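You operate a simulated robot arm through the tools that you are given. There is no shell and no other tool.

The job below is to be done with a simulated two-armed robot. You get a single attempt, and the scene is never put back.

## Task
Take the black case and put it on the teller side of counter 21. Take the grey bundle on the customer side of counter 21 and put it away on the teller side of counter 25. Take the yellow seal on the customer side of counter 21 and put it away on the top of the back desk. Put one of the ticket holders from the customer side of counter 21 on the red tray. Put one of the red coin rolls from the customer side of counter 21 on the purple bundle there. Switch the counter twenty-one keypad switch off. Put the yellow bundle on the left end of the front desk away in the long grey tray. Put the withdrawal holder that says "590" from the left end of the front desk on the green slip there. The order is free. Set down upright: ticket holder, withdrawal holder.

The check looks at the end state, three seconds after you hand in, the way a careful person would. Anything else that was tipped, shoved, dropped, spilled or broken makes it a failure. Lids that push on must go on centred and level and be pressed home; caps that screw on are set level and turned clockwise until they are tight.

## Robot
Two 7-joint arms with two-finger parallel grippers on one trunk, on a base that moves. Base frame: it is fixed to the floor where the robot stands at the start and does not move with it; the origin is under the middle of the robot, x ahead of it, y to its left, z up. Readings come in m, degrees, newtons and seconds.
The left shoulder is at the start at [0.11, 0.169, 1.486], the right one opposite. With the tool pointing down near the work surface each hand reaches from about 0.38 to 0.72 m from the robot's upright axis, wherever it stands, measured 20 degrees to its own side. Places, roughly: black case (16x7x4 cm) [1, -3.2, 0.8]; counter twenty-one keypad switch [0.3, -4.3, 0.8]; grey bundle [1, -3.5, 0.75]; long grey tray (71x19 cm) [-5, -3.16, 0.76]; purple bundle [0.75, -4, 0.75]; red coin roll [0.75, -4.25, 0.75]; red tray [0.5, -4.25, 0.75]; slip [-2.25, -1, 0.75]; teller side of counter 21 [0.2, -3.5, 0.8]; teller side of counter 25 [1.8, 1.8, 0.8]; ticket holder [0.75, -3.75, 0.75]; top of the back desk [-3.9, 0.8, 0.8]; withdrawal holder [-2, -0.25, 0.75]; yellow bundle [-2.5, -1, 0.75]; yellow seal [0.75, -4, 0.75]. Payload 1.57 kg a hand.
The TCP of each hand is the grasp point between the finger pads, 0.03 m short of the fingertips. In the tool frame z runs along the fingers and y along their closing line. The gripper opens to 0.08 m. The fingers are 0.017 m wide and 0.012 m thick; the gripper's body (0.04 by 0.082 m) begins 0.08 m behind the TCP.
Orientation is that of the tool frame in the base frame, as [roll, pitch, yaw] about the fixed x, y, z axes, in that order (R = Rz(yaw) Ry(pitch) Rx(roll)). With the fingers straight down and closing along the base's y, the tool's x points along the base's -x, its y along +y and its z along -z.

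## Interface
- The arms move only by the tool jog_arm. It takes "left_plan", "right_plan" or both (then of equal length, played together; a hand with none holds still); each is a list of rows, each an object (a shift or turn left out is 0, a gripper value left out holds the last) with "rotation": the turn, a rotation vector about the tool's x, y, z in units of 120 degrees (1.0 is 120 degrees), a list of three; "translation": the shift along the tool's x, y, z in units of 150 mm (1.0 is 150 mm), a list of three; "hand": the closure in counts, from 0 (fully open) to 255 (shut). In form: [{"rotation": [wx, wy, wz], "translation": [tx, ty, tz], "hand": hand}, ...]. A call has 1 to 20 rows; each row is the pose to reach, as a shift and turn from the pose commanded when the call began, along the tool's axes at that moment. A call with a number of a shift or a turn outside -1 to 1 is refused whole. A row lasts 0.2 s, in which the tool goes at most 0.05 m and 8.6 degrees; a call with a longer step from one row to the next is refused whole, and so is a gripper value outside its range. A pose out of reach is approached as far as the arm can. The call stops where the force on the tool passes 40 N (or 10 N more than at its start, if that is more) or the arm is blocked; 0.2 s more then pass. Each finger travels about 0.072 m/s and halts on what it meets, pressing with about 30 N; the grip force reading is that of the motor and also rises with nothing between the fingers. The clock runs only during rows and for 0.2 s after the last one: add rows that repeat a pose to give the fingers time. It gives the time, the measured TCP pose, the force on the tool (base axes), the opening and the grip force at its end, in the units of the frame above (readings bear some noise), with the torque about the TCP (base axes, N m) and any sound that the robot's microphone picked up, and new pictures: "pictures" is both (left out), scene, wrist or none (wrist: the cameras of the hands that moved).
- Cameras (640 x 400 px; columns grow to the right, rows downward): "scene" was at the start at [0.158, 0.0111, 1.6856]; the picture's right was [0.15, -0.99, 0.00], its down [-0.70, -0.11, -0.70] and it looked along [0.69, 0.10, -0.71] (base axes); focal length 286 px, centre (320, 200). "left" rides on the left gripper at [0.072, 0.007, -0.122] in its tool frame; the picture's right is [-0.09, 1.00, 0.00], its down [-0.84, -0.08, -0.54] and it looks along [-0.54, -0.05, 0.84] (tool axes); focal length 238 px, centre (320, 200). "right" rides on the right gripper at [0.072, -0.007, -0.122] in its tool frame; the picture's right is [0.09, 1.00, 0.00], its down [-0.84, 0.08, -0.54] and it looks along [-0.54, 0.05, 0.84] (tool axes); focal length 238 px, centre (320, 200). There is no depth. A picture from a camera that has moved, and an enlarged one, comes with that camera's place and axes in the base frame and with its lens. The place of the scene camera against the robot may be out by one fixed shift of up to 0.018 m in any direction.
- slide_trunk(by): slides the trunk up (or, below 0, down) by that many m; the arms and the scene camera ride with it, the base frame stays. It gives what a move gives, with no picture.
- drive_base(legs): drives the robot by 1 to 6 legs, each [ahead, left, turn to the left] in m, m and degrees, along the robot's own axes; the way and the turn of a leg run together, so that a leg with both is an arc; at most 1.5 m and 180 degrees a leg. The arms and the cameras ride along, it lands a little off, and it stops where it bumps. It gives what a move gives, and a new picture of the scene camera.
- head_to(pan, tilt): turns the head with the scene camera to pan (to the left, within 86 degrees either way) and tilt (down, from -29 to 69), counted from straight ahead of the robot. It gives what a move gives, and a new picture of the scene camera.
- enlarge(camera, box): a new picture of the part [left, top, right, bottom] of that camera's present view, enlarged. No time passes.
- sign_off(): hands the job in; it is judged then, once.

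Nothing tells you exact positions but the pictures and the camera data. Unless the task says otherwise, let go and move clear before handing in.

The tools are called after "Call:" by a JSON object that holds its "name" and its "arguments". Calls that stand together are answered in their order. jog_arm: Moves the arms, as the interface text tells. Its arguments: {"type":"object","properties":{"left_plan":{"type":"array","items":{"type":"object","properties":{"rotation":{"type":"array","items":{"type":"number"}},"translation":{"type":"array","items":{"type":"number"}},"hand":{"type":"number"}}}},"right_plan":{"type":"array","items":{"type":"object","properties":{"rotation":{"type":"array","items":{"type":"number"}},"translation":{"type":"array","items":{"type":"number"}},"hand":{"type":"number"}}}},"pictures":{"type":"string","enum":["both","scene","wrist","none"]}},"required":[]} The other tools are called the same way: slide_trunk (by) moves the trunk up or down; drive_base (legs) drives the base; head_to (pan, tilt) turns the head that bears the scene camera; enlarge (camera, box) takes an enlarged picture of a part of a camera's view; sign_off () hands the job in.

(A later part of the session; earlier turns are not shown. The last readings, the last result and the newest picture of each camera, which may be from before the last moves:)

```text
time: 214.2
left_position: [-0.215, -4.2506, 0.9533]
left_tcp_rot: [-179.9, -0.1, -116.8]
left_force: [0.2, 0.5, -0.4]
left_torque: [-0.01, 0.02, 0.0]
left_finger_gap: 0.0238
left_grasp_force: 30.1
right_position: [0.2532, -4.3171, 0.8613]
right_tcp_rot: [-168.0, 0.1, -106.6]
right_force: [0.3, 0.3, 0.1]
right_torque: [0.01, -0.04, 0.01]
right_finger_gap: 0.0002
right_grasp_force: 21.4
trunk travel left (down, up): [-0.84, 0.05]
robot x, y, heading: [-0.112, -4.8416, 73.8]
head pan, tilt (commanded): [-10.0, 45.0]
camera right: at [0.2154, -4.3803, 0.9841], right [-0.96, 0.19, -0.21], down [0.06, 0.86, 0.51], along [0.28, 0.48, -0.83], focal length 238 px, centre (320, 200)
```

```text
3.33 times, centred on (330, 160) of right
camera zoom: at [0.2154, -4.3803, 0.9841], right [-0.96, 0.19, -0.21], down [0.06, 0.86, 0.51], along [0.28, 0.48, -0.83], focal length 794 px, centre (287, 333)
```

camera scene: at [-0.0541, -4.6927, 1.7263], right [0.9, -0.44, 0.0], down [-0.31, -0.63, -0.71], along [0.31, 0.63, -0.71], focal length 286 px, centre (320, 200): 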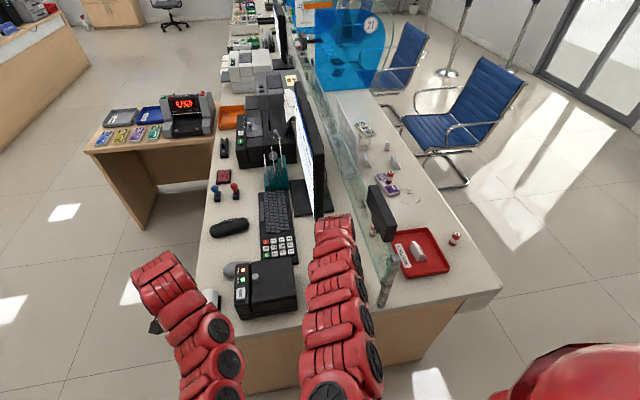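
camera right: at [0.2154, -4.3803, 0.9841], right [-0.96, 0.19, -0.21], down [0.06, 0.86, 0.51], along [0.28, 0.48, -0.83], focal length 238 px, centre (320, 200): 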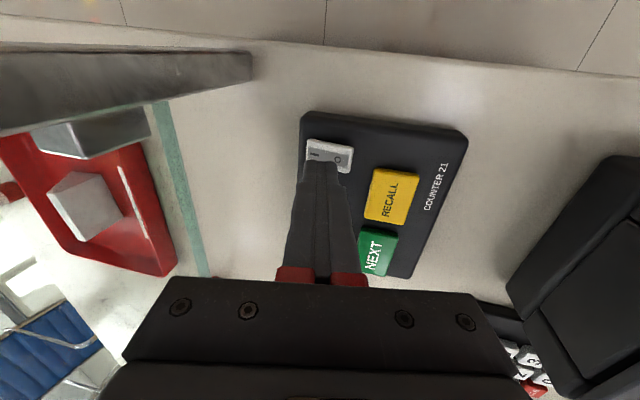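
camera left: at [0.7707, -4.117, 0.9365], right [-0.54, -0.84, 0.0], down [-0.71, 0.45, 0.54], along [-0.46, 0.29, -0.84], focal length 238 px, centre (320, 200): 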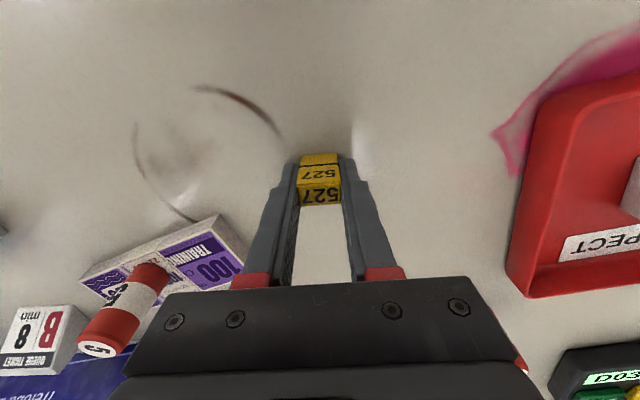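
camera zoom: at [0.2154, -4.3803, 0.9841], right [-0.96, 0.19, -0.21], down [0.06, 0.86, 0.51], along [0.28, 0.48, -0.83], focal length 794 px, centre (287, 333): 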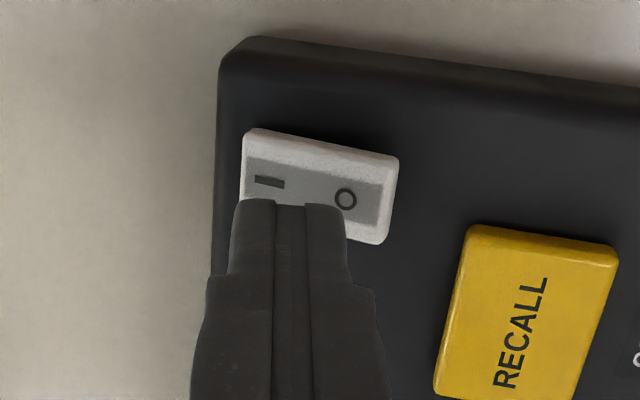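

The tip's lower corner lines up just outside the O mark. Pressing down in small steps and watching the force.

Call:
{"name": "jog_arm", "arguments": {"right_plan": [{"translation": [0, 0.006, 0.029], "hand": 255}, {"translation": [0, 0.012, 0.058], "hand": 255}], "pictures": "none"}}

Call:
{"name": "jog_arm", "arguments": {"right_plan": [{"translation": [0, 0.0035, 0.0165], "hand": 255}], "pictures": "none"}}

Call:
{"name": "jog_arm", "arguments": {"right_plan": [{"translation": [0, 0.0028, 0.013], "hand": 255}], "pictures": "wrist"}}

```text
time: 214.8
left_position: [-0.2132, -4.2517, 0.9536]
left_tcp_rot: [-179.8, 0.1, -116.8]
left_force: [-0.4, 0.1, -0.1]
left_torque: [-0.01, 0.02, -0.03]
left_finger_gap: 0.0235
left_grasp_force: 30.1
right_position: [0.2532, -4.3173, 0.8542]
right_tcp_rot: [-167.8, 0.1, -106.6]
right_force: [-0.2, 1.4, 0.3]
right_torque: [-0.01, 0.0, 0.0]
right_finger_gap: 0.0
right_grasp_force: 21.2
trunk travel left (down, up): [-0.84, 0.05]
robot x, y, heading: [-0.1105, -4.8401, 73.7]
head pan, tilt (commanded): [-10.0, 45.0]
```

```text
time: 215.2
left_position: [-0.2143, -4.2509, 0.9539]
left_tcp_rot: [-179.8, 0.1, -116.8]
left_force: [0.7, -0.3, 0.5]
left_torque: [0.03, 0.0, 0.01]
left_finger_gap: 0.0235
left_grasp_force: 29.7
right_position: [0.2534, -4.3165, 0.851]
right_tcp_rot: [-167.9, 0.1, -106.5]
right_force: [0.1, -0.1, 0.5]
right_torque: [0.01, -0.01, 0.0]
right_finger_gap: 0.0
right_grasp_force: 21.3
trunk travel left (down, up): [-0.84, 0.05]
robot x, y, heading: [-0.1084, -4.842, 73.6]
head pan, tilt (commanded): [-10.0, 45.0]
```

```text
time: 215.6
left_position: [-0.2138, -4.2494, 0.9527]
left_tcp_rot: [-179.8, 0.1, -116.8]
left_force: [0.8, -0.1, -0.3]
left_torque: [0.03, -0.03, 0.02]
left_finger_gap: 0.0237
left_grasp_force: 29.8
right_position: [0.2527, -4.3168, 0.8504]
right_tcp_rot: [-167.8, -0.1, -106.5]
right_force: [0.4, 0.6, 0.0]
right_torque: [0.0, 0.0, 0.0]
right_finger_gap: 0.0001
right_grasp_force: 21.8
trunk travel left (down, up): [-0.84, 0.05]
robot x, y, heading: [-0.111, -4.8392, 73.6]
head pan, tilt (commanded): [-10.0, 45.0]
camera right: at [0.215, -4.3808, 0.9713], right [-0.96, 0.19, -0.21], down [0.06, 0.86, 0.51], along [0.28, 0.48, -0.83], focal length 238 px, centre (320, 200)
```

right: 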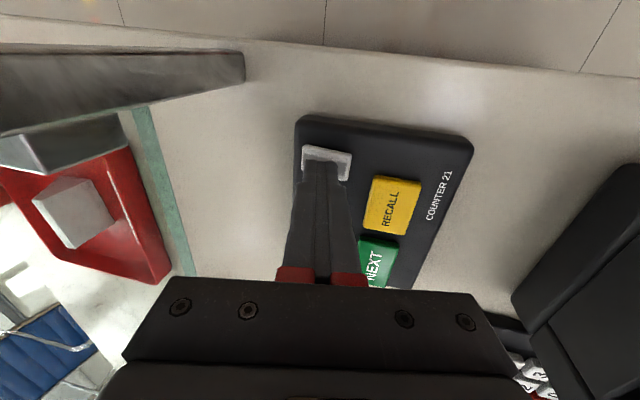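

Call:
{"name": "jog_arm", "arguments": {"right_plan": [{"translation": [0, 0.0035, 0.0165], "hand": 255}], "pictures": "none"}}

Call:
{"name": "jog_arm", "arguments": {"right_plan": [{"translation": [0, 0.0028, 0.013], "hand": 255}], "pictures": "none"}}

Call:
{"name": "jog_arm", "arguments": {"right_plan": [{"translation": [0, 0.0028, 0.013], "hand": 255}], "pictures": "wrist"}}

Call:
{"name": "enlarge", "arguments": {"camera": "right", "box": [270, 110, 390, 220]}}

```text
time: 216.0
left_position: [-0.2143, -4.251, 0.9541]
left_tcp_rot: [-179.7, 0.1, -116.8]
left_force: [0.4, 0.7, 0.3]
left_torque: [0.01, 0.02, 0.0]
left_finger_gap: 0.0237
left_grasp_force: 30.1
right_position: [0.2531, -4.3173, 0.8477]
right_tcp_rot: [-167.8, 0.0, -106.5]
right_force: [-1.3, -0.9, 3.2]
right_torque: [-0.01, 0.03, 0.02]
right_finger_gap: 0.0
right_grasp_force: 21.3
trunk travel left (down, up): [-0.84, 0.05]
robot x, y, heading: [-0.1073, -4.8373, 73.6]
head pan, tilt (commanded): [-10.0, 45.0]
heard: click
```

```text
time: 216.4
left_position: [-0.2153, -4.2514, 0.954]
left_tcp_rot: [-179.8, 0.1, -116.8]
left_force: [-0.2, 0.4, -0.8]
left_torque: [-0.01, 0.02, 0.01]
left_finger_gap: 0.0236
left_grasp_force: 29.6
right_position: [0.2527, -4.3172, 0.8482]
right_tcp_rot: [-167.9, 0.2, -106.6]
right_force: [-1.7, -1.5, 14.4]
right_torque: [-0.01, 0.15, 0.0]
right_finger_gap: 0.0001
right_grasp_force: 21.2
trunk travel left (down, up): [-0.84, 0.05]
robot x, y, heading: [-0.1101, -4.8351, 74.0]
head pan, tilt (commanded): [-10.0, 45.0]
```

```text
time: 216.8
left_position: [-0.2151, -4.2535, 0.9549]
left_tcp_rot: [-179.9, 0.2, -116.7]
left_force: [-0.1, -0.2, 0.2]
left_torque: [-0.02, -0.01, -0.01]
left_finger_gap: 0.0237
left_grasp_force: 30.1
right_position: [0.2529, -4.3165, 0.8473]
right_tcp_rot: [-167.6, 0.5, -106.5]
right_force: [1.1, 2.0, 33.4]
right_torque: [0.08, 0.1, -0.01]
right_finger_gap: 0.0
right_grasp_force: 21.7
trunk travel left (down, up): [-0.84, 0.05]
robot x, y, heading: [-0.114, -4.8427, 74.0]
head pan, tilt (commanded): [-10.0, 45.0]
camera right: at [0.2143, -4.382, 0.968], right [-0.96, 0.19, -0.21], down [0.05, 0.85, 0.52], along [0.28, 0.49, -0.83], focal length 238 px, centre (320, 200)
```

right: 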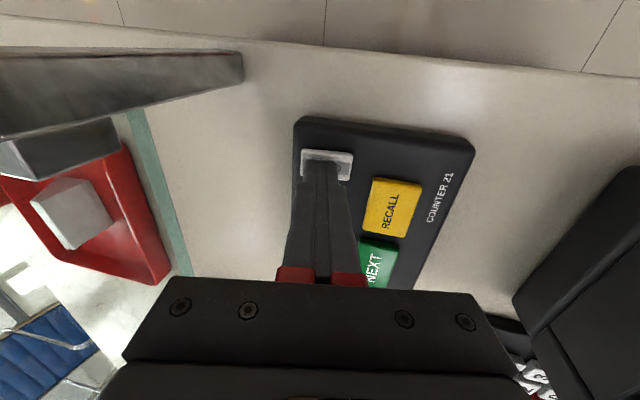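

```text
3.64 times, centred on (330, 165) of right
camera zoom: at [0.2143, -4.382, 0.968], right [-0.96, 0.19, -0.21], down [0.05, 0.85, 0.52], along [0.28, 0.49, -0.83], focal length 867 px, centre (284, 327)
```

zoom: 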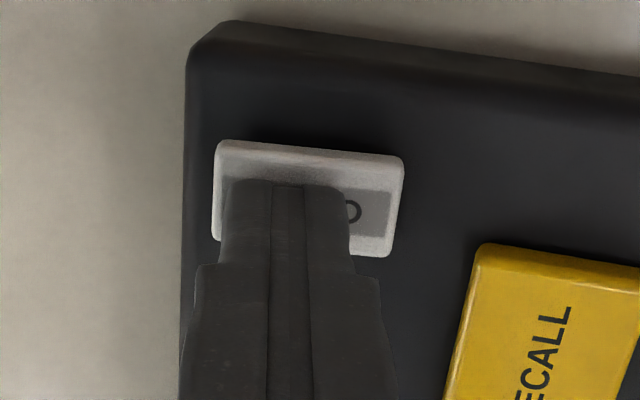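

A click was heard. Lifting off to check the switch and the display.

Call:
{"name": "jog_arm", "arguments": {"right_plan": [{"translation": [0, -0.02, -0.098], "hand": 255}, {"translation": [0.05, -0.06, -0.29], "hand": 255}, {"translation": [0.2, -0.09, -0.45], "hand": 255}, {"translation": [0.4, -0.09, -0.45], "hand": 255}], "pictures": "both"}}

Call:
{"name": "enlarge", "arguments": {"camera": "right", "box": [270, 110, 400, 240]}}

```text
time: 217.8
left_position: [-0.212, -4.2514, 0.9518]
left_tcp_rot: [-179.8, 0.0, -116.8]
left_force: [0.3, -0.2, -0.8]
left_torque: [-0.01, 0.02, -0.02]
left_finger_gap: 0.0237
left_grasp_force: 29.7
right_position: [0.2355, -4.3704, 0.9115]
right_tcp_rot: [-168.0, -0.1, -106.6]
right_force: [1.1, -0.5, -0.4]
right_torque: [0.01, 0.02, 0.01]
right_finger_gap: 0.0001
right_grasp_force: 21.3
right hand out of reach, approached as far as the arm can: row 4
trunk travel left (down, up): [-0.84, 0.05]
robot x, y, heading: [-0.1085, -4.8396, 73.6]
head pan, tilt (commanded): [-10.0, 45.0]
camera scene: at [-0.0519, -4.6909, 1.7259], right [0.9, -0.44, 0.0], down [-0.32, -0.63, -0.71], along [0.31, 0.63, -0.71], focal length 286 px, centre (320, 200)
camera right: at [0.1972, -4.4347, 1.0327], right [-0.96, 0.19, -0.21], down [0.06, 0.86, 0.51], along [0.27, 0.48, -0.83], focal length 238 px, centre (320, 200)
```

scene: 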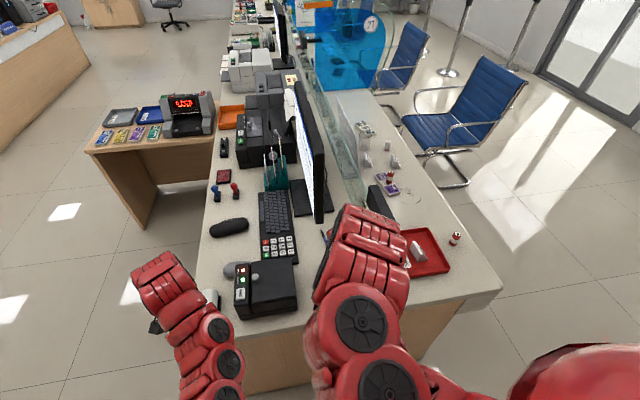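
right: 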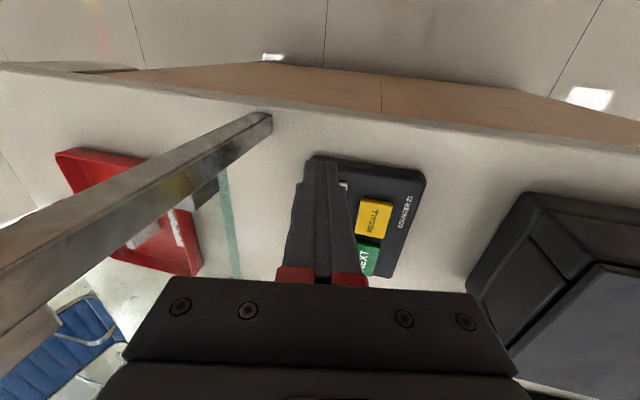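

```text
3.08 times, centred on (335, 175) of right
camera zoom: at [0.1972, -4.4347, 1.0327], right [-0.96, 0.19, -0.21], down [0.06, 0.86, 0.51], along [0.27, 0.48, -0.83], focal length 733 px, centre (274, 277)
```

zoom: 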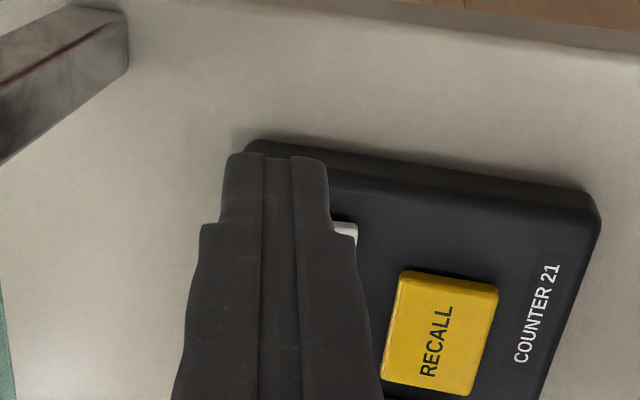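

Call:
{"name": "jog_arm", "arguments": {"right_plan": [{"rotation": [-0.05, 0, 0], "hand": 0}, {"rotation": [-0.1, 0, 0], "hand": 0}, {"rotation": [-0.1, 0, 0], "hand": 0}, {"rotation": [-0.1, 0, 0], "hand": 0}], "pictures": "wrist"}}

Call:
{"name": "enlarge", "arguments": {"camera": "right", "box": [240, 120, 400, 280]}}

```text
time: 218.8
left_position: [-0.2134, -4.2505, 0.9534]
left_tcp_rot: [-179.9, 0.1, -116.9]
left_force: [-0.8, 0.2, -0.2]
left_torque: [0.0, 0.0, 0.01]
left_finger_gap: 0.0238
left_grasp_force: 29.8
right_position: [0.2382, -4.3687, 0.9097]
right_tcp_rot: [-179.9, -0.2, -106.6]
right_force: [0.0, 0.1, 0.5]
right_torque: [0.0, 0.0, -0.01]
right_finger_gap: 0.0799
right_grasp_force: 0.0
right hand out of reach, approached as far as the arm can: row 1
trunk travel left (down, up): [-0.84, 0.05]
robot x, y, heading: [-0.1112, -4.8423, 73.8]
head pan, tilt (commanded): [-10.0, 45.0]
camera right: at [0.2243, -4.4397, 1.033], right [-0.98, 0.2, 0.0], down [0.16, 0.82, 0.54], along [0.11, 0.53, -0.84], focal length 238 px, centre (320, 200)
```

right: 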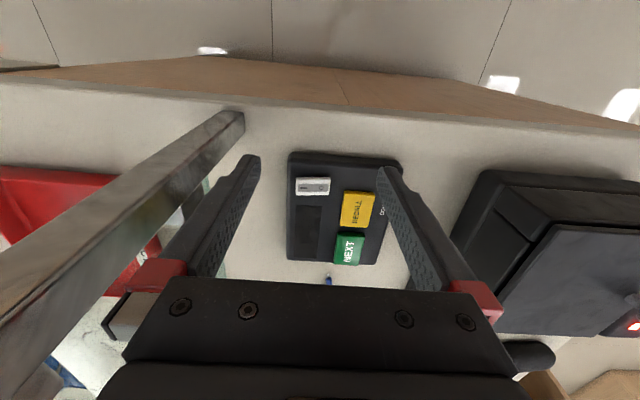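

```text
2.50 times, centred on (320, 200) of right
camera zoom: at [0.2243, -4.4397, 1.033], right [-0.98, 0.2, 0.0], down [0.16, 0.82, 0.54], along [0.11, 0.53, -0.84], focal length 596 px, centre (320, 200)
```

zoom: 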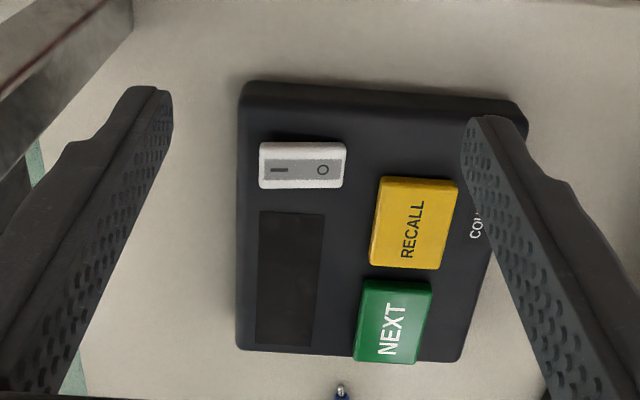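

The keypad display is dark: the switch is off. Now back to the customer side for the grey bundle; backing out carefully.

Call:
{"name": "drive_base", "arguments": {"legs": [[-0.28, 0, 0], [0, -1.25, 0], [0, 0, 90]]}}

Call:
{"name": "slide_trunk", "arguments": {"by": 0.04}}

Call:
{"name": "head_to", "arguments": {"pan": -20, "tilt": 40}}

```text
time: 230.6
left_position: [0.428, -5.5683, 0.9525]
left_tcp_rot: [-179.8, 0.0, -27.5]
left_force: [-0.6, 0.4, -0.1]
left_torque: [0.0, 0.03, -0.03]
left_finger_gap: 0.0238
left_grasp_force: 29.7
right_position: [0.5502, -5.1179, 0.9105]
right_tcp_rot: [-179.9, 0.0, -17.1]
right_force: [-0.3, 0.3, -0.2]
right_torque: [0.0, 0.01, 0.0]
right_finger_gap: 0.0802
right_grasp_force: 0.1
trunk travel left (down, up): [-0.84, 0.05]
robot x, y, heading: [1.0172, -5.4712, 162.8]
head pan, tilt (commanded): [-10.0, 45.0]
camera scene: at [0.8659, -5.412, 1.7261], right [0.46, 0.89, 0.0], down [0.63, -0.32, -0.71], along [-0.63, 0.32, -0.71], focal length 286 px, centre (320, 200)
```

scene: 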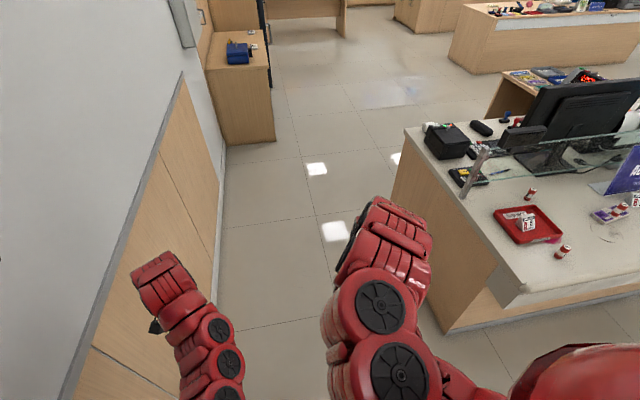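

```text
time: 231.4
left_position: [0.4264, -5.5686, 0.992]
left_tcp_rot: [-179.7, 0.0, -27.5]
left_force: [0.2, -0.1, -0.1]
left_torque: [-0.02, 0.02, 0.01]
left_finger_gap: 0.0236
left_grasp_force: 30.0
right_position: [0.5509, -5.1195, 0.9493]
right_tcp_rot: [-179.7, -0.2, -17.2]
right_force: [0.3, 0.4, 0.5]
right_torque: [-0.01, -0.01, -0.01]
right_finger_gap: 0.0799
right_grasp_force: 0.2
trunk travel left (down, up): [-0.88, 0.01]
robot x, y, heading: [1.0186, -5.471, 162.6]
head pan, tilt (commanded): [-10.0, 45.0]
```

```text
time: 232.1
left_position: [0.4276, -5.5678, 0.9922]
left_tcp_rot: [-179.9, 0.1, -27.5]
left_force: [-0.2, -1.2, -0.4]
left_torque: [-0.01, -0.01, 0.0]
left_finger_gap: 0.024
left_grasp_force: 30.5
right_position: [0.5504, -5.119, 0.9517]
right_tcp_rot: [-179.8, -0.2, -17.2]
right_force: [0.2, 0.3, 0.0]
right_torque: [0.01, 0.0, 0.04]
right_finger_gap: 0.0799
right_grasp_force: 0.0
trunk travel left (down, up): [-0.88, 0.01]
robot x, y, heading: [1.0131, -5.4726, 162.8]
head pan, tilt (commanded): [-20.0, 40.0]
camera scene: at [0.8702, -5.3978, 1.7733], right [0.6, 0.8, 0.0], down [0.51, -0.39, -0.77], along [-0.61, 0.46, -0.64], focal length 286 px, centre (320, 200)
```

scene: 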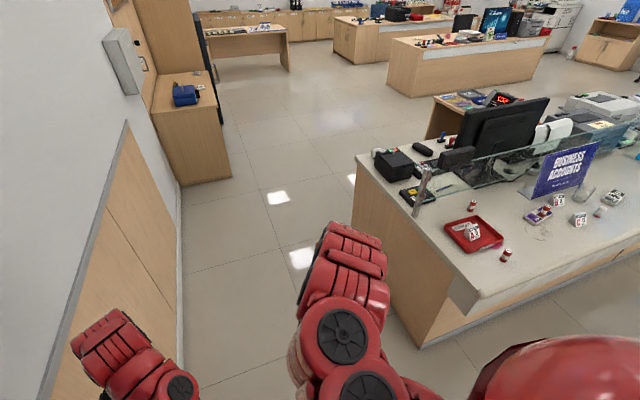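

I'm back at the customer side's end. Sliding right along the shelf to the grey bundle (near [0.88,-3.44]).

Call:
{"name": "drive_base", "arguments": {"legs": [[0, -1.5, 0], [0.13, -0.16, 0]]}}

Call:
{"name": "enlarge", "arguments": {"camera": "right", "box": [0, 0, 640, 400]}}

```text
time: 240.8
left_position: [0.7938, -3.943, 0.9941]
left_tcp_rot: [-179.7, 0.1, -27.5]
left_force: [1.1, -0.3, 0.2]
left_torque: [-0.02, 0.04, -0.05]
left_finger_gap: 0.0239
left_grasp_force: 30.0
right_position: [0.9174, -3.4949, 0.9502]
right_tcp_rot: [-179.9, 0.0, -17.4]
right_force: [-0.8, -0.2, 0.1]
right_torque: [0.02, -0.01, 0.0]
right_finger_gap: 0.0799
right_grasp_force: 0.1
trunk travel left (down, up): [-0.88, 0.01]
robot x, y, heading: [1.3842, -3.8488, 162.7]
head pan, tilt (commanded): [-20.0, 40.0]
camera scene: at [1.2374, -3.7744, 1.7735], right [0.61, 0.8, 0.0], down [0.51, -0.39, -0.77], along [-0.61, 0.46, -0.64], focal length 286 px, centre (320, 200)
```

scene: 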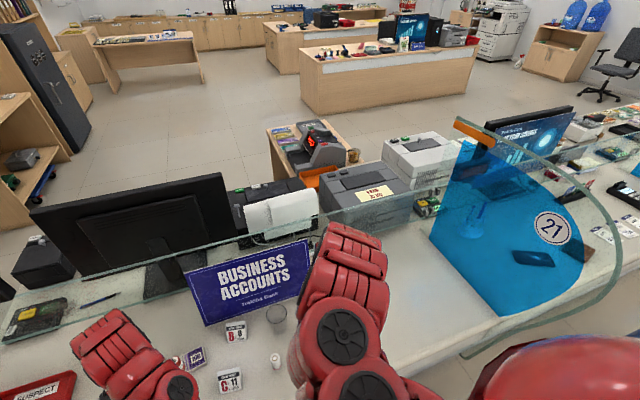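

```text
1.00 times, centred on (320, 200) of right (not enlarged: the box is as wide or as high as the picture)
camera zoom: at [0.9891, -3.5094, 1.0739], right [-0.21, -0.98, 0.0], down [-0.82, 0.17, 0.54], along [-0.53, 0.12, -0.84], focal length 238 px, centre (320, 200)
```

zoom: 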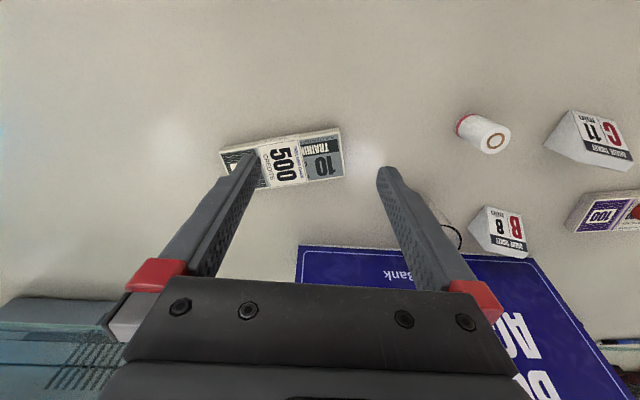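

The grey bundle's long side runs across my view, so I need the gripper turned ~74° to grip its short side. Lowering the trunk and turning the right hand above it.

Call:
{"name": "slide_trunk", "arguments": {"by": -0.08}}

Call:
{"name": "jog_arm", "arguments": {"right_plan": [{"translation": [-0.04, -0.03, 0], "rotation": [0, 0, 0.065]}, {"translation": [-0.08, -0.06, 0], "rotation": [0, 0, 0.13]}, {"translation": [-0.12, -0.09, 0], "rotation": [0, 0, 0.195]}, {"translation": [-0.16, -0.12, 0], "rotation": [0, 0, 0.26]}, {"translation": [-0.2, -0.15, 0], "rotation": [0, 0, 0.325]}, {"translation": [-0.24, -0.18, 0], "rotation": [0, 0, 0.39]}, {"translation": [-0.28, -0.21, 0], "rotation": [0, 0, 0.455]}, {"translation": [-0.32, -0.24, 0], "rotation": [0, 0, 0.52]}, {"translation": [-0.32, -0.28, 0], "rotation": [0, 0, 0.585]}, {"translation": [-0.32, -0.28, 0], "rotation": [0, 0, 0.617]}], "pictures": "both"}}

```text
time: 241.9
left_position: [0.7933, -3.9432, 0.9136]
left_tcp_rot: [-179.8, 0.0, -27.6]
left_force: [0.2, -0.9, -0.9]
left_torque: [0.0, 0.01, -0.01]
left_finger_gap: 0.0237
left_grasp_force: 29.8
right_position: [0.9172, -3.4925, 0.871]
right_tcp_rot: [-179.8, 0.0, -17.4]
right_force: [0.5, -0.2, 0.4]
right_torque: [-0.01, 0.0, -0.01]
right_finger_gap: 0.0799
right_grasp_force: 0.1
trunk travel left (down, up): [-0.8, 0.09]
robot x, y, heading: [1.3826, -3.846, 163.0]
head pan, tilt (commanded): [-20.0, 40.0]
```

```text
time: 244.2
left_position: [0.7927, -3.9418, 0.9128]
left_tcp_rot: [-179.9, 0.1, -27.6]
left_force: [0.5, -0.3, -0.1]
left_torque: [0.0, -0.05, -0.01]
left_finger_gap: 0.0236
left_grasp_force: 30.0
right_position: [0.8847, -3.4392, 0.87]
right_tcp_rot: [-179.9, 0.2, -91.4]
right_force: [-0.3, 0.1, -0.7]
right_torque: [-0.02, 0.02, 0.0]
right_finger_gap: 0.0802
right_grasp_force: 0.0
trunk travel left (down, up): [-0.8, 0.09]
robot x, y, heading: [1.3827, -3.847, 162.7]
head pan, tilt (commanded): [-20.0, 40.0]
camera scene: at [1.2366, -3.773, 1.6933], right [0.61, 0.8, 0.0], down [0.51, -0.39, -0.77], along [-0.61, 0.46, -0.64], focal length 286 px, centre (320, 200)
camera right: at [0.8896, -3.5112, 0.9932], right [-1.0, -0.07, 0.0], down [-0.06, 0.84, 0.54], along [-0.03, 0.54, -0.84], focal length 238 px, centre (320, 200)
```

scene: 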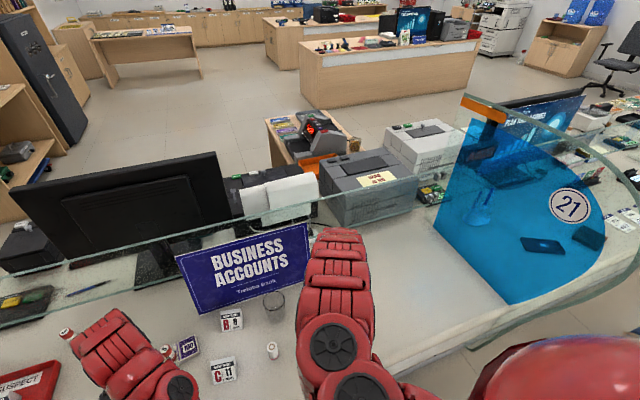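
right: 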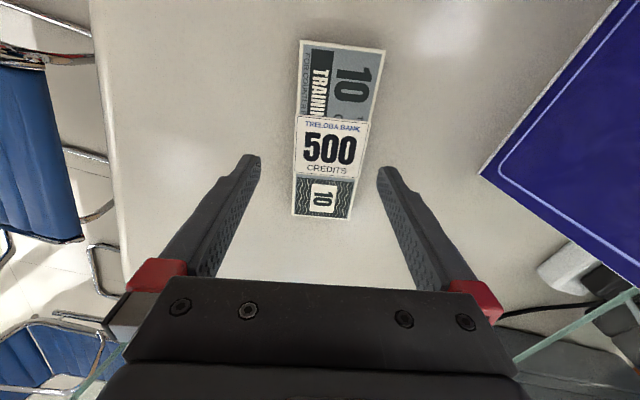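

The bundle is aligned under the gripper. Descending and gripping across its width.

Call:
{"name": "jog_arm", "arguments": {"right_plan": [{"translation": [0, 0.053, 0.1]}, {"translation": [0, 0.053, 0.25]}, {"translation": [0, 0.053, 0.375]}, {"translation": [0, 0.053, 0.375]}], "pictures": "wrist"}}

```text
time: 245.2
left_position: [0.793, -3.9432, 0.9127]
left_tcp_rot: [-179.8, 0.2, -27.5]
left_force: [0.1, -0.4, -0.1]
left_torque: [0.0, -0.03, 0.01]
left_finger_gap: 0.0236
left_grasp_force: 30.2
right_position: [0.8758, -3.4388, 0.8143]
right_tcp_rot: [-179.9, 0.1, -91.4]
right_force: [0.6, -0.4, -0.3]
right_torque: [-0.01, 0.04, -0.02]
right_finger_gap: 0.0797
right_grasp_force: 0.0
trunk travel left (down, up): [-0.8, 0.09]
robot x, y, heading: [1.3804, -3.8419, 163.0]
head pan, tilt (commanded): [-20.0, 40.0]
camera right: at [0.8816, -3.5109, 0.937], right [-1.0, -0.07, 0.0], down [-0.06, 0.84, 0.54], along [-0.04, 0.54, -0.84], focal length 238 px, centre (320, 200)
```

right: 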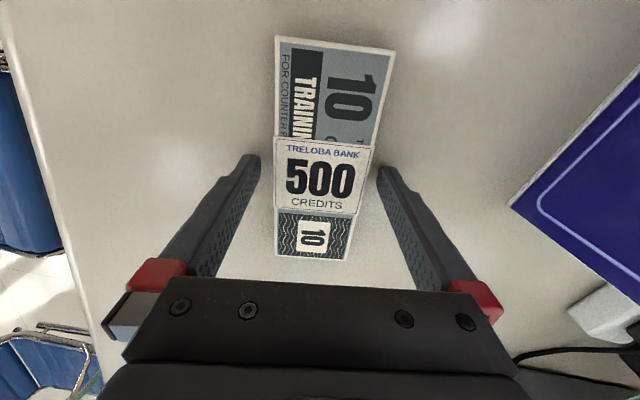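

Call:
{"name": "jog_arm", "arguments": {"right_plan": [{"hand": 100}, {"hand": 255}, {"hand": 255}, {"hand": 255}, {"hand": 255}], "pictures": "wrist"}}

```text
time: 246.3
left_position: [0.7928, -3.9416, 0.9135]
left_tcp_rot: [-179.8, 0.1, -27.6]
left_force: [0.2, -0.3, 0.1]
left_torque: [-0.01, 0.0, -0.01]
left_finger_gap: 0.0234
left_grasp_force: 29.6
right_position: [0.8772, -3.4382, 0.8148]
right_tcp_rot: [-180.0, 0.1, -91.4]
right_force: [-0.4, -0.4, 0.6]
right_torque: [-0.04, 0.03, -0.02]
right_finger_gap: 0.0593
right_grasp_force: 29.7
trunk travel left (down, up): [-0.8, 0.09]
robot x, y, heading: [1.3831, -3.8412, 162.8]
head pan, tilt (commanded): [-20.0, 40.0]
camera right: at [0.8817, -3.5107, 0.937], right [-1.0, -0.07, 0.0], down [-0.06, 0.84, 0.54], along [-0.04, 0.54, -0.84], focal length 238 px, centre (320, 200)
```

right: 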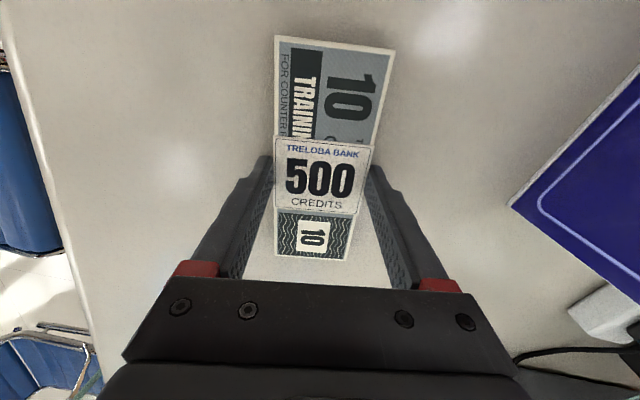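

The grey bundle is held. Lifting, then driving out around the counter's end and up the teller aisle to counter 25.

Call:
{"name": "jog_arm", "arguments": {"right_plan": [{"translation": [0, 0, -0.15]}, {"translation": [0, 0, -0.4]}, {"translation": [0, 0, -0.7]}, {"translation": [0, 0, -0.8]}], "pictures": "wrist"}}

Call:
{"name": "slide_trunk", "arguments": {"by": 0.08}}

Call:
{"name": "drive_base", "arguments": {"legs": [[0, 1.5, 0], [0, 0.12, 0], [1.5, 0, 0], [0.45, 0, 0], [0, 0, -90]]}}

```text
time: 247.3
left_position: [0.7934, -3.943, 0.9128]
left_tcp_rot: [-179.7, 0.2, -27.6]
left_force: [-0.2, 0.1, -0.2]
left_torque: [0.0, -0.01, 0.0]
left_finger_gap: 0.0237
left_grasp_force: 30.1
right_position: [0.8763, -3.4375, 0.9347]
right_tcp_rot: [-179.9, 0.1, -91.5]
right_force: [0.2, 0.3, -1.2]
right_torque: [0.0, 0.02, 0.01]
right_finger_gap: 0.0592
right_grasp_force: 30.5
trunk travel left (down, up): [-0.8, 0.09]
robot x, y, heading: [1.3852, -3.847, 162.4]
head pan, tilt (commanded): [-20.0, 40.0]
camera right: at [0.8812, -3.5102, 1.0567], right [-1.0, -0.07, 0.0], down [-0.06, 0.84, 0.54], along [-0.04, 0.54, -0.84], focal length 238 px, centre (320, 200)
```

right: 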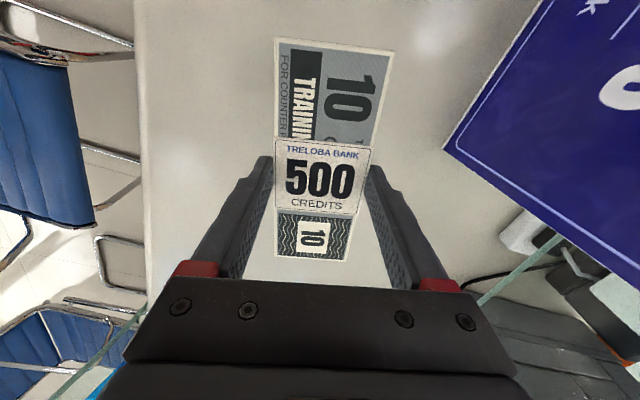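

```text
time: 248.5
left_position: [0.7921, -3.9417, 0.9913]
left_tcp_rot: [-179.8, 0.1, -27.6]
left_force: [-0.6, 0.5, -0.7]
left_torque: [0.0, 0.0, 0.04]
left_finger_gap: 0.0238
left_grasp_force: 29.9
right_position: [0.8761, -3.4388, 1.0138]
right_tcp_rot: [-180.0, 0.1, -91.4]
right_force: [-0.4, 0.1, -0.3]
right_torque: [0.02, -0.01, 0.0]
right_finger_gap: 0.0591
right_grasp_force: 29.8
trunk travel left (down, up): [-0.88, 0.01]
robot x, y, heading: [1.3837, -3.8466, 163.0]
head pan, tilt (commanded): [-20.0, 40.0]
```

```text
time: 270.1
left_position: [-1.0761, -4.2739, 0.9922]
left_tcp_rot: [-179.8, 0.1, -117.3]
left_force: [-0.4, -0.1, -0.1]
left_torque: [-0.01, -0.05, -0.04]
left_finger_gap: 0.0234
left_grasp_force: 29.4
right_position: [-0.5711, -4.3533, 1.0135]
right_tcp_rot: [-179.9, 0.2, 179.0]
right_force: [-0.4, 0.7, -0.7]
right_torque: [0.0, 0.03, -0.02]
right_finger_gap: 0.0592
right_grasp_force: 30.0
trunk travel left (down, up): [-0.88, 0.01]
robot x, y, heading: [-0.9758, -4.8641, 72.9]
head pan, tilt (commanded): [-20.0, 40.0]
camera scene: at [-0.9046, -4.7199, 1.7733], right [0.8, -0.6, 0.0], down [-0.39, -0.51, -0.77], along [0.46, 0.61, -0.64], focal length 286 px, centre (320, 200)
```

scene: 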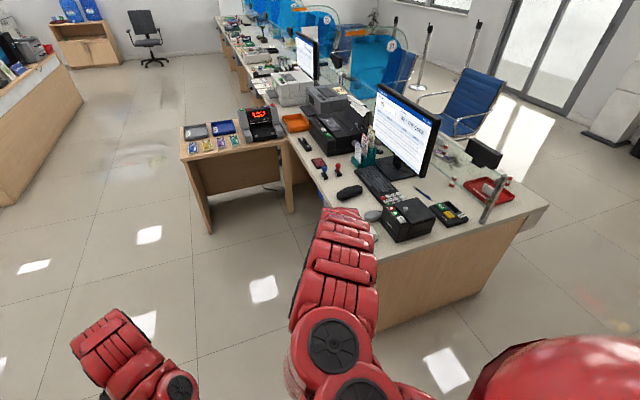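

Call:
{"name": "head_to", "arguments": {"pan": 0, "tilt": 30}}

Call:
{"name": "drive_base", "arguments": {"legs": [[1.0, 0, 0], [0, 0.9, 0], [1.5, 0, 0], [1.5, 0, 0]]}}

```text
time: 270.9
left_position: [-1.0766, -4.2733, 0.993]
left_tcp_rot: [-179.9, 0.1, -117.3]
left_force: [-0.2, 0.1, -0.2]
left_torque: [0.01, -0.02, -0.01]
left_finger_gap: 0.0238
left_grasp_force: 29.9
right_position: [-0.5711, -4.3532, 1.0136]
right_tcp_rot: [-180.0, 0.2, 179.0]
right_force: [0.9, -1.0, -0.5]
right_torque: [0.03, 0.01, 0.02]
right_finger_gap: 0.0593
right_grasp_force: 30.1
trunk travel left (down, up): [-0.88, 0.01]
robot x, y, heading: [-0.9755, -4.8641, 73.1]
head pan, tilt (commanded): [0.0, 30.0]
camera scene: at [-0.9291, -4.7014, 1.7886], right [0.96, -0.29, 0.0], down [-0.15, -0.48, -0.87], along [0.25, 0.83, -0.5], focal length 286 px, centre (320, 200)
```

scene: 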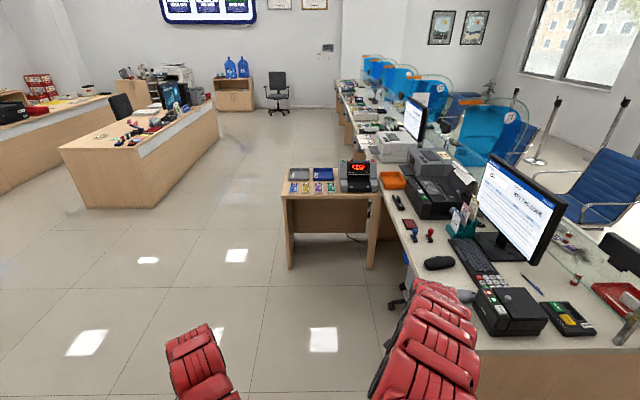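

```text
time: 294.6
left_position: [-0.7446, -0.1777, 0.9934]
left_tcp_rot: [-179.9, 0.2, -118.0]
left_force: [-0.1, 0.6, -1.5]
left_torque: [0.0, 0.01, 0.03]
left_finger_gap: 0.0235
left_grasp_force: 30.5
right_position: [-0.2412, -0.2632, 1.0127]
right_tcp_rot: [-179.9, 0.2, 178.1]
right_force: [-0.8, -0.4, -1.4]
right_torque: [-0.01, -0.01, -0.02]
right_finger_gap: 0.0593
right_grasp_force: 29.8
trunk travel left (down, up): [-0.88, 0.01]
robot x, y, heading: [-0.6522, -0.7703, 72.5]
head pan, tilt (commanded): [0.0, 30.0]
camera scene: at [-0.6034, -0.6069, 1.7887], right [0.95, -0.3, 0.0], down [-0.15, -0.48, -0.87], along [0.26, 0.83, -0.5], focal length 286 px, centre (320, 200)
```

scene: 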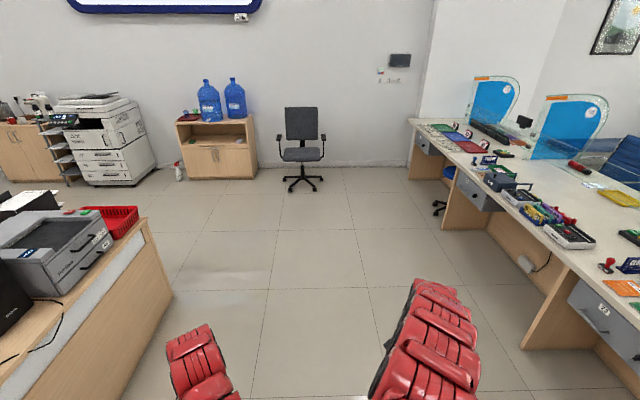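

Call:
{"name": "drive_base", "arguments": {"legs": [[1.5, 0, 0.5], [1.2, 0, 0], [0, 0, -90]]}}

Call:
{"name": "head_to", "arguments": {"pan": 0, "tilt": 40}}

```text
time: 311.6
left_position: [0.7355, 1.9209, 0.9933]
left_tcp_rot: [-179.8, 0.0, 152.9]
left_force: [-0.3, 0.0, -0.5]
left_torque: [-0.04, 0.0, 0.03]
left_finger_gap: 0.0236
left_grasp_force: 29.6
right_position: [0.6566, 1.4163, 1.0134]
right_tcp_rot: [-179.8, 0.2, 88.9]
right_force: [0.6, 0.3, -1.6]
right_torque: [-0.01, -0.01, 0.0]
right_finger_gap: 0.059
right_grasp_force: 29.4
trunk travel left (down, up): [-0.88, 0.01]
robot x, y, heading: [0.1494, 1.8237, -16.8]
head pan, tilt (commanded): [0.0, 30.0]
camera scene: at [0.3069, 1.7727, 1.7887], right [-0.29, -0.96, 0.0], down [-0.48, 0.15, -0.87], along [0.83, -0.25, -0.5], focal length 286 px, centre (320, 200)
```

scene: 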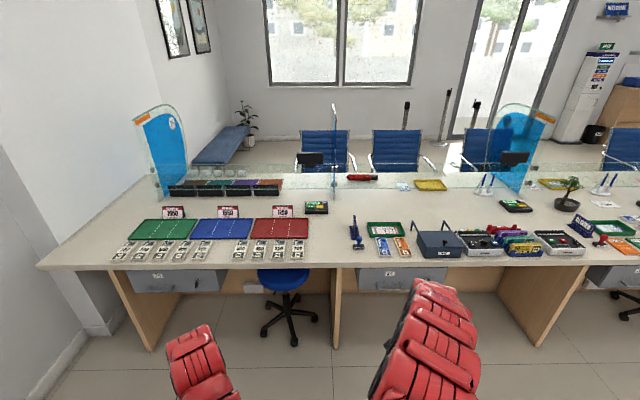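

```text
time: 312.3
left_position: [0.7365, 1.9214, 0.9924]
left_tcp_rot: [-179.8, 0.0, 152.7]
left_force: [-0.8, -0.3, -0.5]
left_torque: [0.02, 0.0, 0.02]
left_finger_gap: 0.0238
left_grasp_force: 29.9
right_position: [0.656, 1.4159, 1.014]
right_tcp_rot: [-179.9, 0.2, 88.9]
right_force: [0.5, -0.4, -1.1]
right_torque: [-0.03, -0.01, -0.03]
right_finger_gap: 0.0592
right_grasp_force: 30.1
trunk travel left (down, up): [-0.88, 0.01]
robot x, y, heading: [0.1458, 1.8218, -16.7]
head pan, tilt (commanded): [0.0, 40.0]
camera scene: at [0.3016, 1.774, 1.7734], right [-0.29, -0.96, 0.0], down [-0.61, 0.19, -0.77], along [0.73, -0.22, -0.64], focal length 286 px, centre (320, 200)
```

scene: 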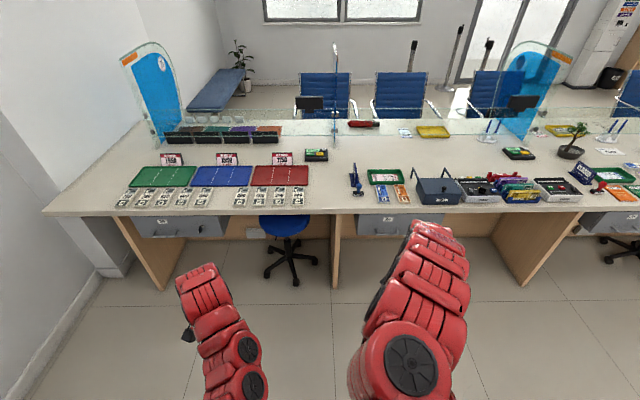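

Call:
{"name": "enlarge", "arguments": {"camera": "scene", "box": [40, 110, 360, 300]}}

Call:
{"name": "enlarge", "arguments": {"camera": "scene", "box": [280, 110, 480, 250]}}

```text
2.00 times, centred on (200, 205) of scene
camera zoom: at [0.3016, 1.774, 1.7734], right [-0.29, -0.96, 0.0], down [-0.61, 0.19, -0.77], along [0.73, -0.22, -0.64], focal length 573 px, centre (560, 190)
```

zoom: 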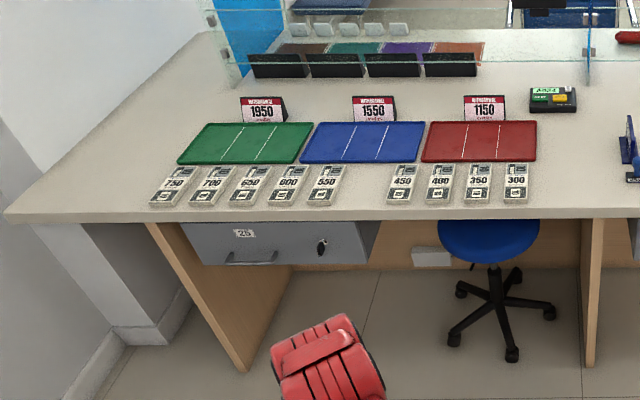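

```text
2.86 times, centred on (380, 180) of scene
camera zoom: at [0.3016, 1.774, 1.7734], right [-0.29, -0.96, 0.0], down [-0.61, 0.19, -0.77], along [0.73, -0.22, -0.64], focal length 818 px, centre (149, 257)
```

zoom: 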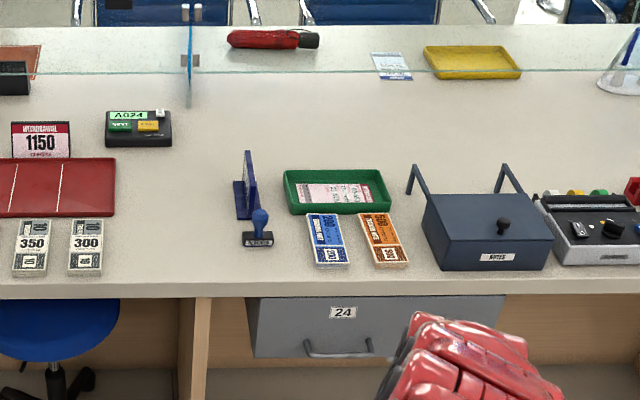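

Counter 25 holds a row of grey bundles (750…300) with an empty slot between 550 and 450 — exactly where the "500" bundle belongs. I'll turn the right hand back to nominal and drive up to the slot.

Call:
{"name": "jog_arm", "arguments": {"right_plan": [{"rotation": [0, 0, -0.065]}, {"rotation": [0, 0, -0.13]}, {"rotation": [0, 0, -0.195]}, {"rotation": [0, 0, -0.26]}, {"rotation": [0, 0, -0.325]}, {"rotation": [0, 0, -0.39]}, {"rotation": [0, 0, -0.455]}, {"rotation": [0, 0, -0.52]}, {"rotation": [0, 0, -0.585]}, {"rotation": [0, 0, -0.619]}], "pictures": "none"}}

Call:
{"name": "drive_base", "arguments": {"legs": [[0, 0.74, 0], [0.72, 0, 0]]}}

Call:
{"name": "enlarge", "arguments": {"camera": "right", "box": [0, 0, 640, 400]}}

```text
time: 314.5
left_position: [0.7366, 1.9214, 0.9932]
left_tcp_rot: [-179.7, 0.1, 152.7]
left_force: [-0.4, -0.1, -0.5]
left_torque: [-0.02, -0.02, 0.01]
left_finger_gap: 0.0233
left_grasp_force: 30.7
right_position: [0.6558, 1.4174, 1.0155]
right_tcp_rot: [-179.8, 0.0, 163.3]
right_force: [0.3, -0.3, -1.3]
right_torque: [0.01, 0.03, 0.0]
right_finger_gap: 0.0591
right_grasp_force: 30.3
trunk travel left (down, up): [-0.88, 0.01]
robot x, y, heading: [0.145, 1.8257, -17.1]
head pan, tilt (commanded): [0.0, 40.0]
```

```text
time: 317.4
left_position: [0.8848, 2.4181, 0.9923]
left_tcp_rot: [-179.7, -0.1, 152.5]
left_force: [-1.1, 0.3, -1.3]
left_torque: [-0.04, -0.01, -0.02]
left_finger_gap: 0.0237
left_grasp_force: 30.3
right_position: [0.8059, 1.9141, 1.0144]
right_tcp_rot: [-179.8, 0.0, 163.1]
right_force: [-0.4, 0.2, -0.4]
right_torque: [-0.05, 0.0, -0.02]
right_finger_gap: 0.0591
right_grasp_force: 29.8
trunk travel left (down, up): [-0.88, 0.01]
robot x, y, heading: [0.2977, 2.3183, -16.8]
head pan, tilt (commanded): [0.0, 40.0]
stopped in leg 1: the robot was blocked; the commanded pose is now the measured one
camera scene: at [0.453, 2.2716, 1.7733], right [-0.29, -0.96, 0.0], down [-0.62, 0.19, -0.77], along [0.73, -0.22, -0.64], focal length 286 px, centre (320, 200)
```

scene: 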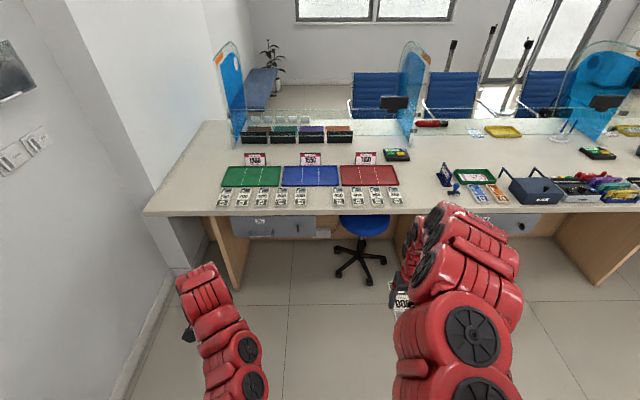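

```text
1.00 times, centred on (320, 200) of right (not enlarged: the box is as wide or as high as the picture)
camera zoom: at [0.7366, 1.9282, 1.1364], right [0.2, 0.98, 0.0], down [0.82, -0.17, 0.54], along [0.53, -0.11, -0.84], focal length 238 px, centre (320, 200)
```

zoom: 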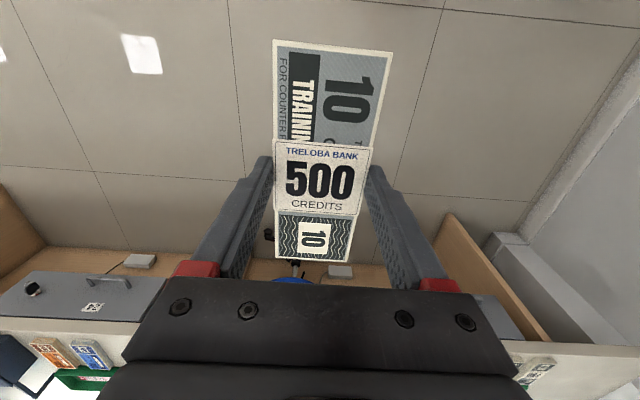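

The base was blocked during the left shift. Let me look left to see what it met.

Call:
{"name": "head_to", "arguments": {"pan": 80, "tilt": 45}}

```text
time: 318.9
left_position: [0.8861, 2.4181, 0.9925]
left_tcp_rot: [-179.7, 0.0, 152.5]
left_force: [1.1, -0.7, -0.3]
left_torque: [0.02, -0.01, 0.01]
left_finger_gap: 0.0238
left_grasp_force: 30.2
right_position: [0.806, 1.9132, 1.0126]
right_tcp_rot: [-179.7, 0.0, 163.1]
right_force: [0.2, 0.0, -0.8]
right_torque: [0.0, 0.0, 0.01]
right_finger_gap: 0.0591
right_grasp_force: 30.2
trunk travel left (down, up): [-0.88, 0.01]
robot x, y, heading: [0.2976, 2.3198, -16.9]
head pan, tilt (commanded): [80.0, 45.0]
camera scene: at [0.4081, 2.3682, 1.7661], right [0.89, -0.45, 0.0], down [-0.32, -0.63, -0.71], along [0.32, 0.63, -0.71], focal length 286 px, centre (320, 200)
```

scene: 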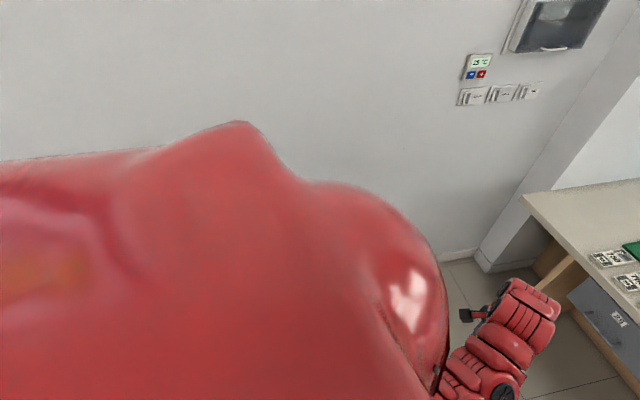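

The office chair at my left stopped me. I'll step back to the right, move forward clear of it, and then check that the chair is where it was.

Call:
{"name": "drive_base", "arguments": {"legs": [[0, -0.25, 0], [0.6, 0, 0]]}}

Call:
{"name": "head_to", "arguments": {"pan": 86, "tilt": 40}}

```text
time: 323.7
left_position: [1.3864, 2.0026, 0.9931]
left_tcp_rot: [-179.8, 0.1, 152.4]
left_force: [-0.1, 0.7, 0.2]
left_torque: [0.03, 0.01, 0.0]
left_finger_gap: 0.0236
left_grasp_force: 30.4
right_position: [1.3054, 1.4985, 1.0141]
right_tcp_rot: [-179.8, -0.1, 162.9]
right_force: [0.5, 0.0, -1.0]
right_torque: [0.01, 0.0, 0.04]
right_finger_gap: 0.0591
right_grasp_force: 29.3
trunk travel left (down, up): [-0.88, 0.01]
robot x, y, heading: [0.7943, 1.9061, -17.1]
head pan, tilt (commanded): [80.0, 45.0]
camera scene: at [0.9071, 1.9547, 1.7662], right [0.89, -0.45, 0.0], down [-0.32, -0.63, -0.71], along [0.32, 0.63, -0.71], focal length 286 px, centre (320, 200)
```

scene: 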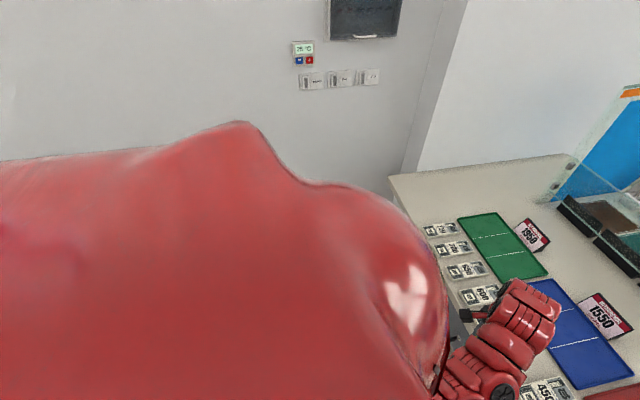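

```text
time: 324.4
left_position: [1.3855, 2.0024, 0.9923]
left_tcp_rot: [-179.7, 0.0, 152.4]
left_force: [-0.7, 0.1, -0.2]
left_torque: [-0.03, 0.03, 0.03]
left_finger_gap: 0.0238
left_grasp_force: 30.3
right_position: [1.3051, 1.4991, 1.0135]
right_tcp_rot: [-179.8, 0.0, 163.0]
right_force: [-0.8, -0.6, -0.9]
right_torque: [-0.01, -0.01, 0.0]
right_finger_gap: 0.059
right_grasp_force: 29.3
trunk travel left (down, up): [-0.88, 0.01]
robot x, y, heading: [0.7965, 1.9068, -17.0]
head pan, tilt (commanded): [85.9, 40.0]
camera scene: at [0.9021, 1.9612, 1.7733], right [0.93, -0.36, 0.0], down [-0.23, -0.6, -0.77], along [0.28, 0.71, -0.64], focal length 286 px, centre (320, 200)
```

scene: 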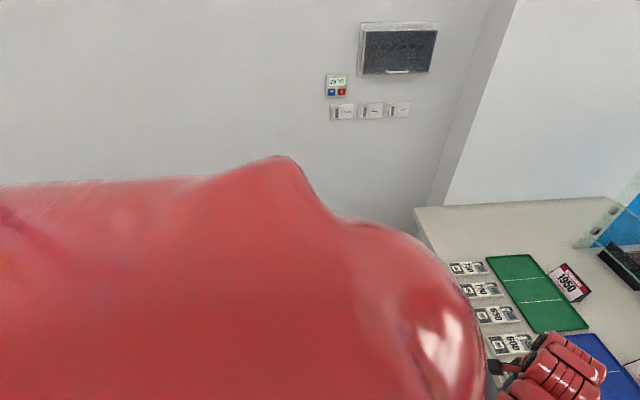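

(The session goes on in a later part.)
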